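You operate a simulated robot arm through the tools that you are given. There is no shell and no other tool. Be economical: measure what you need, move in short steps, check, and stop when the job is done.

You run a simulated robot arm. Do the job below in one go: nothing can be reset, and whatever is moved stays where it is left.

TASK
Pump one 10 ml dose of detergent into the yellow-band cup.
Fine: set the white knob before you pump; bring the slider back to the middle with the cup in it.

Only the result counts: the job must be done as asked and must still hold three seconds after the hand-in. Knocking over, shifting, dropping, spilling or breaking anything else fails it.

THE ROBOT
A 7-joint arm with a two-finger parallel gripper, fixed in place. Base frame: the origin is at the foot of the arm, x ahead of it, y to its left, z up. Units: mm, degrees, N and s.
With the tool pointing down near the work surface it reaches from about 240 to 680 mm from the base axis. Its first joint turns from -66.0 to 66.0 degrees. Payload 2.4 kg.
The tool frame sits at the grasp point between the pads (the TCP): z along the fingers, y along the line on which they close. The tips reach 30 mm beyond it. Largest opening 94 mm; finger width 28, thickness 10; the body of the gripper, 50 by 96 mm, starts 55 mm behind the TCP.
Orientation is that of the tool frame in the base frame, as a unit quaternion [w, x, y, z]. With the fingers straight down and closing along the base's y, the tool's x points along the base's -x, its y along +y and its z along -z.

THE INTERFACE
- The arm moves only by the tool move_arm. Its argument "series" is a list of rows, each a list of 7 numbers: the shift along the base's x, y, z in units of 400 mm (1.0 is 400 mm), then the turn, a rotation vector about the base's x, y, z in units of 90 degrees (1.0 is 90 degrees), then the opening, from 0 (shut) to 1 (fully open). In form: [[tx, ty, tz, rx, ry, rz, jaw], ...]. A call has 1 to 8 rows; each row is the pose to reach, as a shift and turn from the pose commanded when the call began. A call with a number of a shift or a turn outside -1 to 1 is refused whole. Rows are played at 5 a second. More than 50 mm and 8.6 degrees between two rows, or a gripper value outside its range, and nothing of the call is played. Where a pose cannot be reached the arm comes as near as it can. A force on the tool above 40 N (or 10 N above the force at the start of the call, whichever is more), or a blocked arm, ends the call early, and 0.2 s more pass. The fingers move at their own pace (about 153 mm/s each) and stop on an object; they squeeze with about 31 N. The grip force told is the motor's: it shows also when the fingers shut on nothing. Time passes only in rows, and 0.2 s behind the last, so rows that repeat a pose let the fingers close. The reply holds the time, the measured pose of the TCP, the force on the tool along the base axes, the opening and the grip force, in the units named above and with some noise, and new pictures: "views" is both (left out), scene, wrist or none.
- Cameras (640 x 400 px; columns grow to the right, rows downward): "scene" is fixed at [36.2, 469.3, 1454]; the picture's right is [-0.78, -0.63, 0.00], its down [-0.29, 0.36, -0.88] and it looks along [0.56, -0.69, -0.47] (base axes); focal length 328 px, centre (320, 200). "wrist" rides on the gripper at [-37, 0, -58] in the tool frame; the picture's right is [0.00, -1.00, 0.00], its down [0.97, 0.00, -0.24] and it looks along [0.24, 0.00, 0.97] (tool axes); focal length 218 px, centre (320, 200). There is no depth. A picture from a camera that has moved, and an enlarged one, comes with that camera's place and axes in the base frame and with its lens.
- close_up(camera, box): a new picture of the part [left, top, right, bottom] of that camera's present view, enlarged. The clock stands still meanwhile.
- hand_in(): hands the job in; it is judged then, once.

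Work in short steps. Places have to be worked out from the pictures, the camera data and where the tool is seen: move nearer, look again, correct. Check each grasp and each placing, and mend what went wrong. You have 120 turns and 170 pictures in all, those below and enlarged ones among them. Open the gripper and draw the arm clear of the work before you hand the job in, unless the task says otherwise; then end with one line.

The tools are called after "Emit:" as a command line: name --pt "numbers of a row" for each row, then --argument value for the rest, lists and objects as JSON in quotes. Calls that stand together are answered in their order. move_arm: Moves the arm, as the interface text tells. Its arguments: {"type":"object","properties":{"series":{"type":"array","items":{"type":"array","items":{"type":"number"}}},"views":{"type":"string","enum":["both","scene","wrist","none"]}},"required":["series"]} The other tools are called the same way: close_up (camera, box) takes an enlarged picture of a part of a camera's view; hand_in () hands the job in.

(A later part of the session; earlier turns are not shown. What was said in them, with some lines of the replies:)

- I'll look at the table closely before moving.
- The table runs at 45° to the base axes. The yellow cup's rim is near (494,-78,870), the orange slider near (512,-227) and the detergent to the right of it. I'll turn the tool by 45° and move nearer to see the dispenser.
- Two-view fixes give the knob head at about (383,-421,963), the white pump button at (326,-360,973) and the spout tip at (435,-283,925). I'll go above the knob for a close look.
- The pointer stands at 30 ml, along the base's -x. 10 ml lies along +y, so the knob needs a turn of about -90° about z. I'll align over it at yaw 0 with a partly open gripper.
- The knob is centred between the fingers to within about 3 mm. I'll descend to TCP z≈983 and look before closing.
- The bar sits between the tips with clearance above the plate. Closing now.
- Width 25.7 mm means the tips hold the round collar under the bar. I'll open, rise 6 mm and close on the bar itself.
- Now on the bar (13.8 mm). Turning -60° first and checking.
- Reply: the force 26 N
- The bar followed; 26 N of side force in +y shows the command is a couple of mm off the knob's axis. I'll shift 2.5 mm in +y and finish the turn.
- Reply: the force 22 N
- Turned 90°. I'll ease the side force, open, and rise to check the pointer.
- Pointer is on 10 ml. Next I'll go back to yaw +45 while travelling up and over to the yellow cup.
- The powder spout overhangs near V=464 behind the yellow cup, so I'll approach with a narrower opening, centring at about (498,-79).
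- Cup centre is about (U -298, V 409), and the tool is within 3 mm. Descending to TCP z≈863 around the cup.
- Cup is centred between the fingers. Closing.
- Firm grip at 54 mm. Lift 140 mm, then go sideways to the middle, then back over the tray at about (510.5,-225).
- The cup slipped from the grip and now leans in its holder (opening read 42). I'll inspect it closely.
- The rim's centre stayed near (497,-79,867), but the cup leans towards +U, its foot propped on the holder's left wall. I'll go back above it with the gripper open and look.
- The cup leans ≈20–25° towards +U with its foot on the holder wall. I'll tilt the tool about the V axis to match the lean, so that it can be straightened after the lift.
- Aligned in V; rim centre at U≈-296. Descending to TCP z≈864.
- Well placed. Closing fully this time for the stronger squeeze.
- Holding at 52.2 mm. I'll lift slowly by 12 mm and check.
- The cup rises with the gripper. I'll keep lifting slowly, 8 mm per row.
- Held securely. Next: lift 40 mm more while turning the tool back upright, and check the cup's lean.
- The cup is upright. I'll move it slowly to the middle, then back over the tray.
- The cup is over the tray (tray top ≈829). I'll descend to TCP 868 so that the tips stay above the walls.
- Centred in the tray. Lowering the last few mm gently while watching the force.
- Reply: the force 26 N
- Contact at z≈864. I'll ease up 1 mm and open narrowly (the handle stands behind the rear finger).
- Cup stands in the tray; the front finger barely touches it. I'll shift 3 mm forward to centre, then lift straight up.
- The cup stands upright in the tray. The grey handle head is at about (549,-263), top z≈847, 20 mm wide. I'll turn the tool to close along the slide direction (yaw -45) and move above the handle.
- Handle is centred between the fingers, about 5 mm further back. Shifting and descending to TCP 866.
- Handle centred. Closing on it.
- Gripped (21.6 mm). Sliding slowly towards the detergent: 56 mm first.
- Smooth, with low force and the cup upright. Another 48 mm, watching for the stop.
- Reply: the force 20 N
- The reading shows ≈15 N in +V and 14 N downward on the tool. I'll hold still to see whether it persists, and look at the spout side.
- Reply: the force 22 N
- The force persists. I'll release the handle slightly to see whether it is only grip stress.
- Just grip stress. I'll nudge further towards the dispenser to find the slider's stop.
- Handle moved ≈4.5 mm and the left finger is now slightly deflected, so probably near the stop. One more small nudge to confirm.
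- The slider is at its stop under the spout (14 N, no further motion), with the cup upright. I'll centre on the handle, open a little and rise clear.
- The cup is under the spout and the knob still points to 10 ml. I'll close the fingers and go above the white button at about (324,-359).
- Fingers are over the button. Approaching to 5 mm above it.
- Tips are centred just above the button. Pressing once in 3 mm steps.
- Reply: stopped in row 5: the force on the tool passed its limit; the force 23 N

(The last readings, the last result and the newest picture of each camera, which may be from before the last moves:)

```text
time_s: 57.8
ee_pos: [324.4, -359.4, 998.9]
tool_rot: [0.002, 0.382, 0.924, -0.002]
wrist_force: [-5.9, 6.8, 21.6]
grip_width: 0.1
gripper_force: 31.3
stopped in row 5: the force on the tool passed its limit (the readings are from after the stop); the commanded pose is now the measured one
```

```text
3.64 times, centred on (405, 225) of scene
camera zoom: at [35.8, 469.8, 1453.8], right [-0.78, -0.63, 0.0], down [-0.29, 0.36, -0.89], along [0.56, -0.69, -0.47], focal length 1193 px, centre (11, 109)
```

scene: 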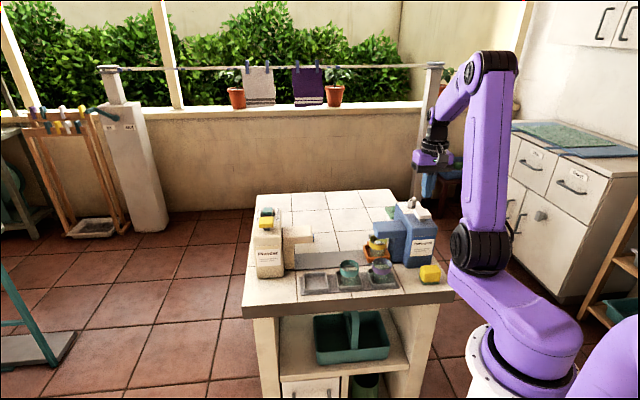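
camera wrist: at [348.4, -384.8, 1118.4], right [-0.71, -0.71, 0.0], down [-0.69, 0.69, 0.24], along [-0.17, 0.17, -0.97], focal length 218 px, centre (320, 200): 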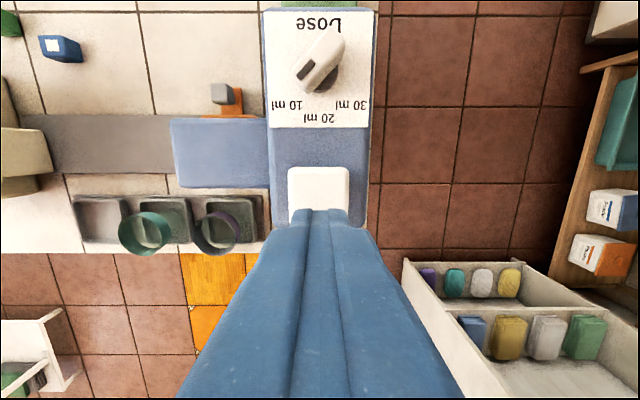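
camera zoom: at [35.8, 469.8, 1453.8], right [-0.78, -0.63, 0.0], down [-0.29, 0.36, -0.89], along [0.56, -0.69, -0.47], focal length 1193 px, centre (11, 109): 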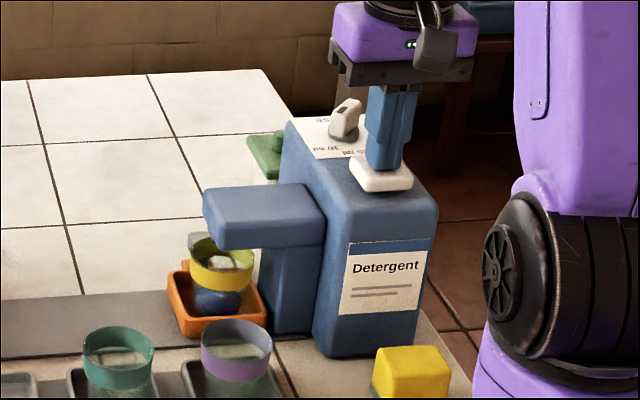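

Button fully down, and blue detergent is in the cup. Releasing straight up.

Emit:
move_arm --pt "0 0 0.02 0 0 0 0" --pt "0 0 0.05 0 0 0 0" --pt "0 0 0.12 0 0 0 0" --pt "0 0 0.2 0 0 0 0" --views "none"

Emit:
close_up --camera "scene" --box '[350, 190, 450, 280]'

```text
time_s: 58.8
ee_pos: [328.3, -361.3, 1079.1]
tool_rot: [0.001, 0.383, 0.924, 0.0]
wrist_force: [-0.4, -0.7, -0.4]
grip_width: 0.1
gripper_force: 31.5
```

```text
4.44 times, centred on (400, 235) of scene
camera zoom: at [36.2, 469.3, 1454.0], right [-0.78, -0.63, 0.0], down [-0.29, 0.36, -0.88], along [0.56, -0.69, -0.47], focal length 1458 px, centre (-36, 44)
```

zoom: 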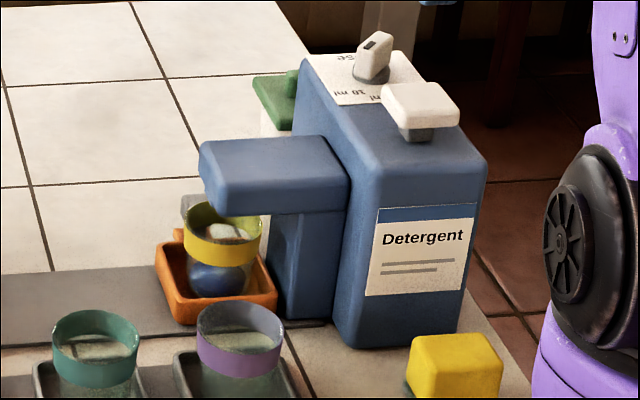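

Button sprang back, one dose is in the cup, nothing spilled. Returning above the handle at (473,-347).

Emit:
move_arm --pt "0.09 0.009 0 0 0 0 0.2" --pt "0.18 0.018 0 0 0 0 0.4" --pt "0.27 0.027 0 0 0 0 0.4" --pt "0.362 0.0355 0 0 0 0 0.4" --pt "0.362 0.0355 -0.1 0 0 0 0.4" --pt "0.362 0.0355 -0.2 0 0 0 0.4" --pt "0.362 0.0355 -0.3 0 0 0 0.4" --pt "0.362 0.0355 -0.3 0 0 0 0.4"

```text
time_s: 60.6
ee_pos: [468.4, -345.1, 956.1]
tool_rot: [0.002, 0.383, 0.924, -0.001]
wrist_force: [0.0, -0.3, 0.0]
grip_width: 37.3
gripper_force: 0.0
camera wrist: at [493.7, -369.9, 1014.0], right [-0.71, -0.71, 0.0], down [-0.69, 0.69, 0.24], along [-0.17, 0.17, -0.97], focal length 218 px, centre (320, 200)
```

scene: 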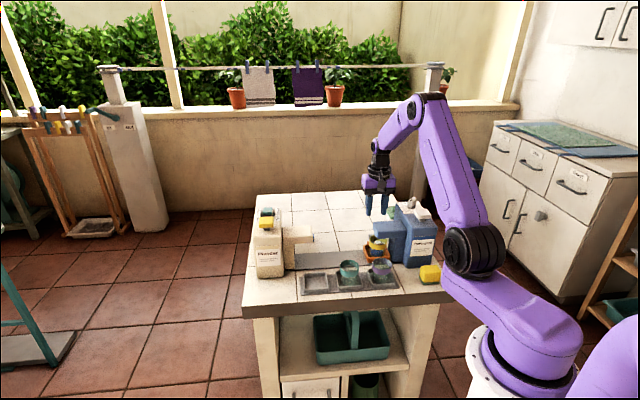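
wrist: 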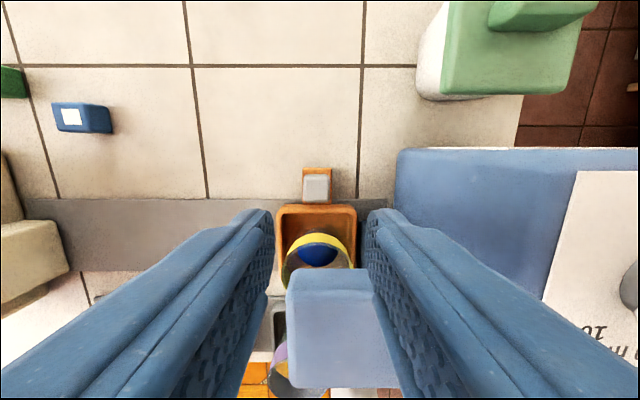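

Small correction (+5,-1) mm, then descending around the handle.

Emit:
move_arm --pt "0.0135 -0.0035 -0.03 0 0 0 0.4" --pt "0.0135 -0.0035 -0.1 0 0 0 0.4" --pt "0.0135 -0.0035 -0.17 0 0 0 0.4" --pt "0.0135 -0.0035 -0.225 0 0 0 0.4" --pt "0.0135 -0.0035 -0.225 0 0 0 0.4"

Emit:
close_up --camera "scene" --box '[340, 200, 420, 270]'

```text
time_s: 61.8
ee_pos: [474.3, -344.6, 867.3]
tool_rot: [0.002, 0.382, 0.924, 0.0]
wrist_force: [-0.1, 0.6, 0.4]
grip_width: 37.5
gripper_force: 0.0
camera wrist: at [499.9, -370.1, 924.1], right [-0.71, -0.71, 0.0], down [-0.69, 0.69, 0.24], along [-0.17, 0.17, -0.97], focal length 218 px, centre (320, 200)
```

scene: 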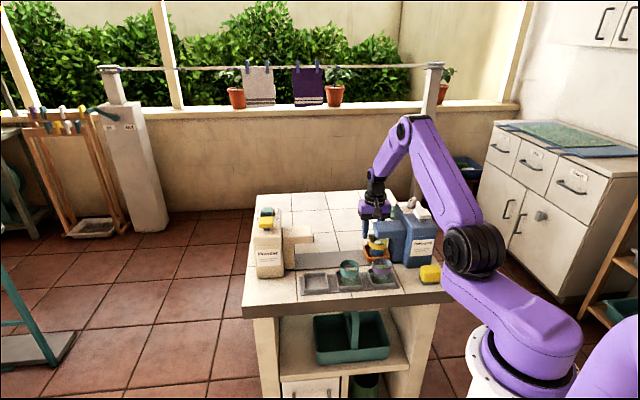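
wrist: 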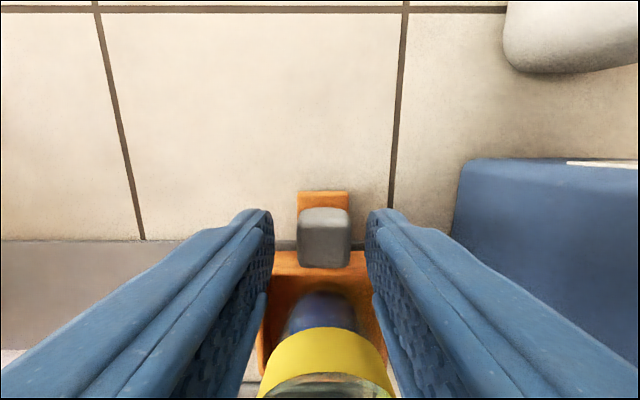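

```text
5.71 times, centred on (380, 235) of scene
camera zoom: at [36.2, 469.3, 1454.0], right [-0.78, -0.63, 0.0], down [-0.29, 0.36, -0.88], along [0.56, -0.69, -0.47], focal length 1874 px, centre (-23, 0)
```

zoom: 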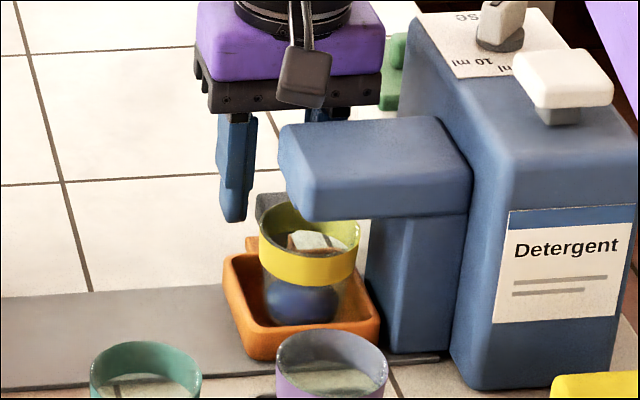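

Handle centred. Closing gently on it.

Emit:
move_arm --pt "-0.001 -0.001 0 0 0 0 0.3" --pt "-0.001 -0.001 0 0 0 0 0.22" --pt "-0.001 -0.001 0 0 0 0 0.15" --pt "-0.001 -0.001 0 0 0 0 0.15" --views "none"

Emit:
move_arm --pt "0.005 0.005 0 0 0 0 0.15" --pt "0.014 0.014 0 0 0 0 0.15" --pt "0.026 0.026 0 0 0 0 0.15" --pt "0.039 0.039 0 0 0 0 0.15" --pt "0.052 0.052 0 0 0 0 0.15" --pt "0.065 0.065 0 0 0 0 0.15" --pt "0.078 0.078 0 0 0 0 0.15" --pt "0.09 0.09 0 0 0 0 0.15"

Emit:
close_up --camera "scene" --box '[310, 200, 430, 290]'

```text
time_s: 62.8
ee_pos: [474.8, -345.5, 867.5]
tool_rot: [0.002, 0.382, 0.924, -0.001]
wrist_force: [-0.7, 0.1, -0.6]
grip_width: 21.8
gripper_force: 45.3
```

```text
time_s: 64.6
ee_pos: [510.6, -309.0, 865.6]
tool_rot: [0.0, 0.382, 0.924, 0.0]
wrist_force: [-10.4, 10.3, -10.4]
grip_width: 22.0
gripper_force: 45.3
camera wrist: at [536.3, -335.6, 924.5], right [-0.71, -0.71, 0.0], down [-0.69, 0.69, 0.24], along [-0.17, 0.17, -0.97], focal length 218 px, centre (320, 200)
```

scene: 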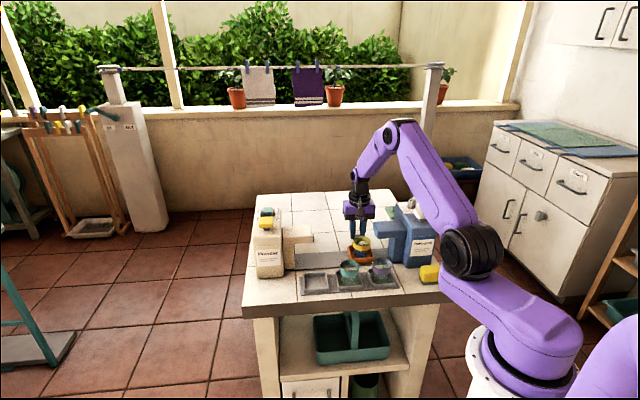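
wrist: 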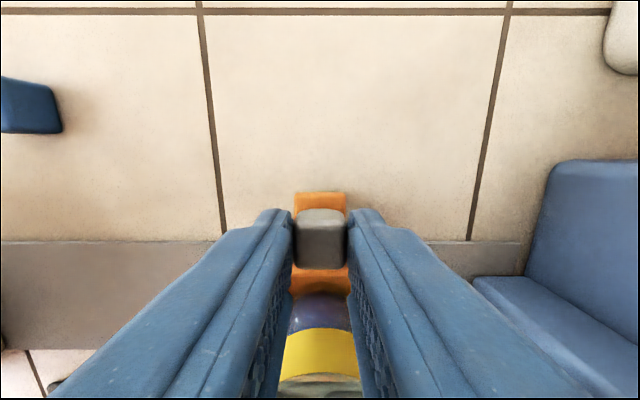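

```text
4.44 times, centred on (370, 245) of scene
camera zoom: at [36.1, 469.5, 1453.9], right [-0.78, -0.63, 0.0], down [-0.29, 0.36, -0.88], along [0.56, -0.69, -0.47], focal length 1458 px, centre (98, 0)
```

zoom: 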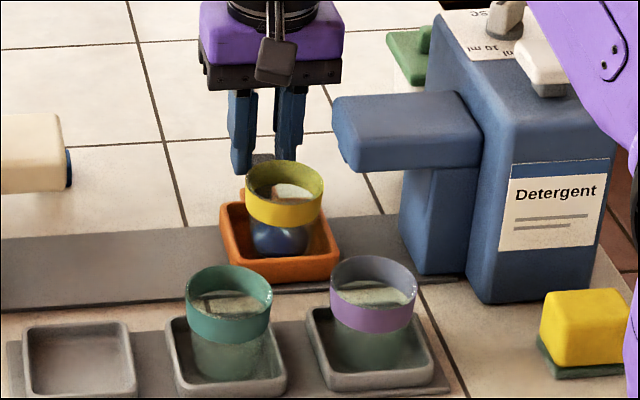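

Cup upright with its dose. A little side stress in V; I'll trim 1 mm and slide on towards the middle (≈58 mm left), stopping slightly short to check.

Emit:
move_arm --pt "0.004 0.009 -0.002 0 0 0 0.15" --pt "0.014 0.019 -0.002 0 0 0 0.15" --pt "0.026 0.031 -0.002 0 0 0 0.15" --pt "0.039 0.044 -0.002 0 0 0 0.15" --pt "0.052 0.057 -0.002 0 0 0 0.15" --pt "0.065 0.07 -0.002 0 0 0 0.15" --pt "0.078 0.083 -0.002 0 0 0 0.15" --pt "0.089 0.094 -0.002 0 0 0 0.15" --views "wrist"

```text
time_s: 66.4
ee_pos: [546.8, -273.3, 865.9]
tool_rot: [0.001, 0.382, 0.924, -0.002]
wrist_force: [-0.3, -0.3, -26.3]
grip_width: 21.8
gripper_force: 45.4
camera wrist: at [573.2, -298.4, 924.7], right [-0.71, -0.71, 0.0], down [-0.69, 0.69, 0.24], along [-0.17, 0.17, -0.97], focal length 218 px, centre (320, 200)
```

wrist: 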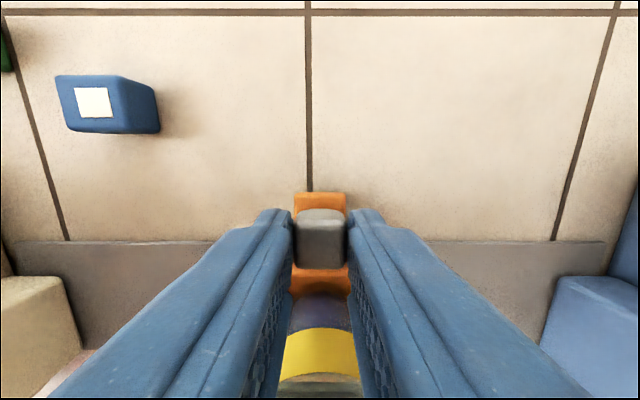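

About 6.5 mm short (grout line at column 309 against 320 originally). Finishing that, with a small downward trim to relieve the z stress.

Emit:
move_arm --pt "0.003 0.003 -0.003 0 0 0 0.15" --pt "0.006 0.006 -0.004 0 0 0 0.15" --pt "0.009 0.009 -0.004 0 0 0 0.15" --pt "0.0115 0.0115 -0.004 0 0 0 0.15" --pt "0.0115 0.0115 -0.004 0 0 0 0.15" --views "wrist"

```text
time_s: 67.6
ee_pos: [550.6, -267.2, 867.3]
tool_rot: [0.002, 0.382, 0.924, -0.001]
wrist_force: [-7.1, 4.8, 9.5]
grip_width: 21.7
gripper_force: 45.1
camera wrist: at [577.4, -294.0, 924.8], right [-0.71, -0.71, 0.0], down [-0.69, 0.69, 0.24], along [-0.17, 0.17, -0.97], focal length 218 px, centre (320, 200)
```

wrist: 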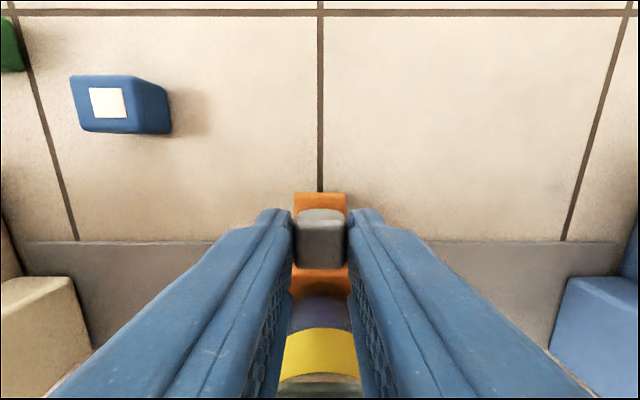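

Back at the original middle (grout line at column 320). Opening and checking that the slider stays put.

Emit:
move_arm --pt "0 0 0 0 0 0 0.25" --pt "0 0 0 0 0 0 0.32" --pt "0 0 0 0 0 0 0.4" --pt "0 0 0 0 0 0 0.4" --views "wrist"

```text
time_s: 68.6
ee_pos: [552.1, -267.0, 865.7]
tool_rot: [0.001, 0.383, 0.924, -0.001]
wrist_force: [1.2, -1.2, 0.4]
grip_width: 37.7
gripper_force: 0.1
camera wrist: at [577.2, -294.2, 923.5], right [-0.71, -0.71, 0.0], down [-0.69, 0.69, 0.24], along [-0.17, 0.17, -0.97], focal length 218 px, centre (320, 200)
```

wrist: 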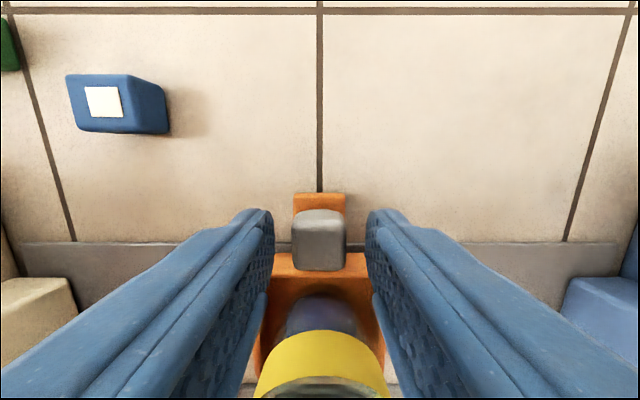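

The slider sits as it did at the start. Rising straight up and clear.

Emit:
move_arm --pt "0 0 0.04 0 0 0 0.4" --pt "0 0 0.12 0 0 0 0.4" --pt "0 0 0.22 0 0 0 0.4" --pt "0 0 0.32 0 0 0 0.5" --pt "0 0 0.43 0 0 0 0.8" --pt "0 0 0.54 0 0 0 1" --pt "0 0 0.6 0 0 0 1"

Emit:
close_up --camera "scene" --box '[230, 180, 470, 330]'

```text
time_s: 70.2
ee_pos: [552.9, -271.5, 1106.5]
tool_rot: [0.0, 0.382, 0.924, -0.002]
wrist_force: [0.2, 0.0, -0.3]
grip_width: 94.1
gripper_force: 0.0
camera wrist: at [579.3, -295.7, 1164.5], right [-0.71, -0.71, 0.0], down [-0.69, 0.69, 0.24], along [-0.17, 0.17, -0.97], focal length 218 px, centre (320, 200)
```

scene: 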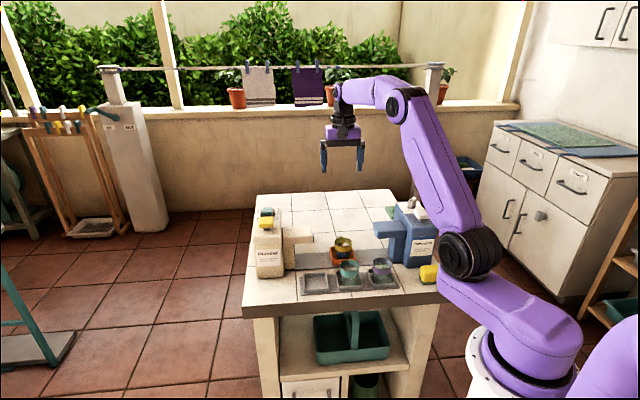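
wrist: 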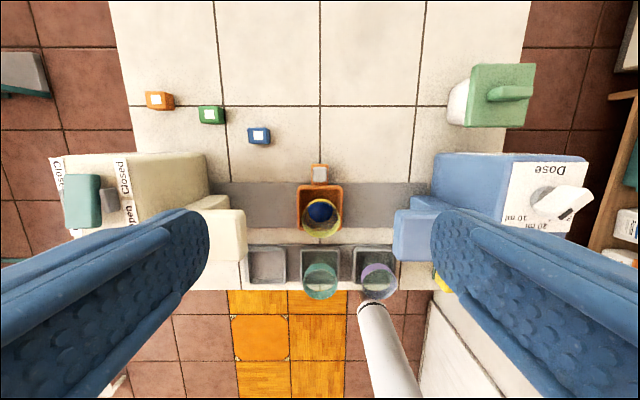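

```text
2.67 times, centred on (350, 255) of scene
camera zoom: at [36.2, 469.3, 1454.0], right [-0.78, -0.63, 0.0], down [-0.29, 0.36, -0.88], along [0.56, -0.69, -0.47], focal length 875 px, centre (240, 53)
```

zoom: 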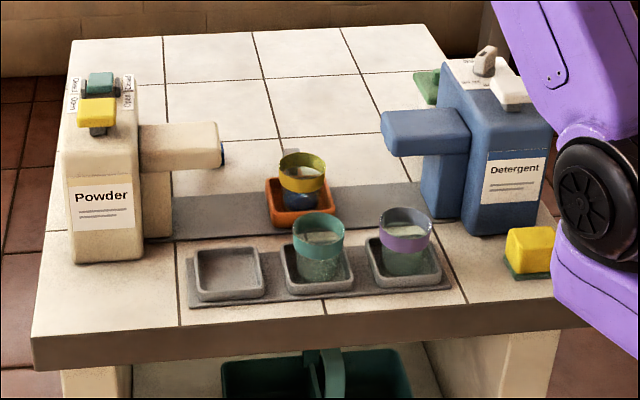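

The slider is back in its original middle place, holding the upright cup with its dose. Everything else is unmoved, and the arm is open and clear. Handing in.

Emit:
hand_in

```text
The job is handed in.
```

One 10 ml dose of detergent was pumped into the yellow-band cup: I set the white knob first and pressed once. The slider is back in the middle with the cup upright in it; on the first lift the cup slipped and tipped against its holder, empty, before I regrasped it.
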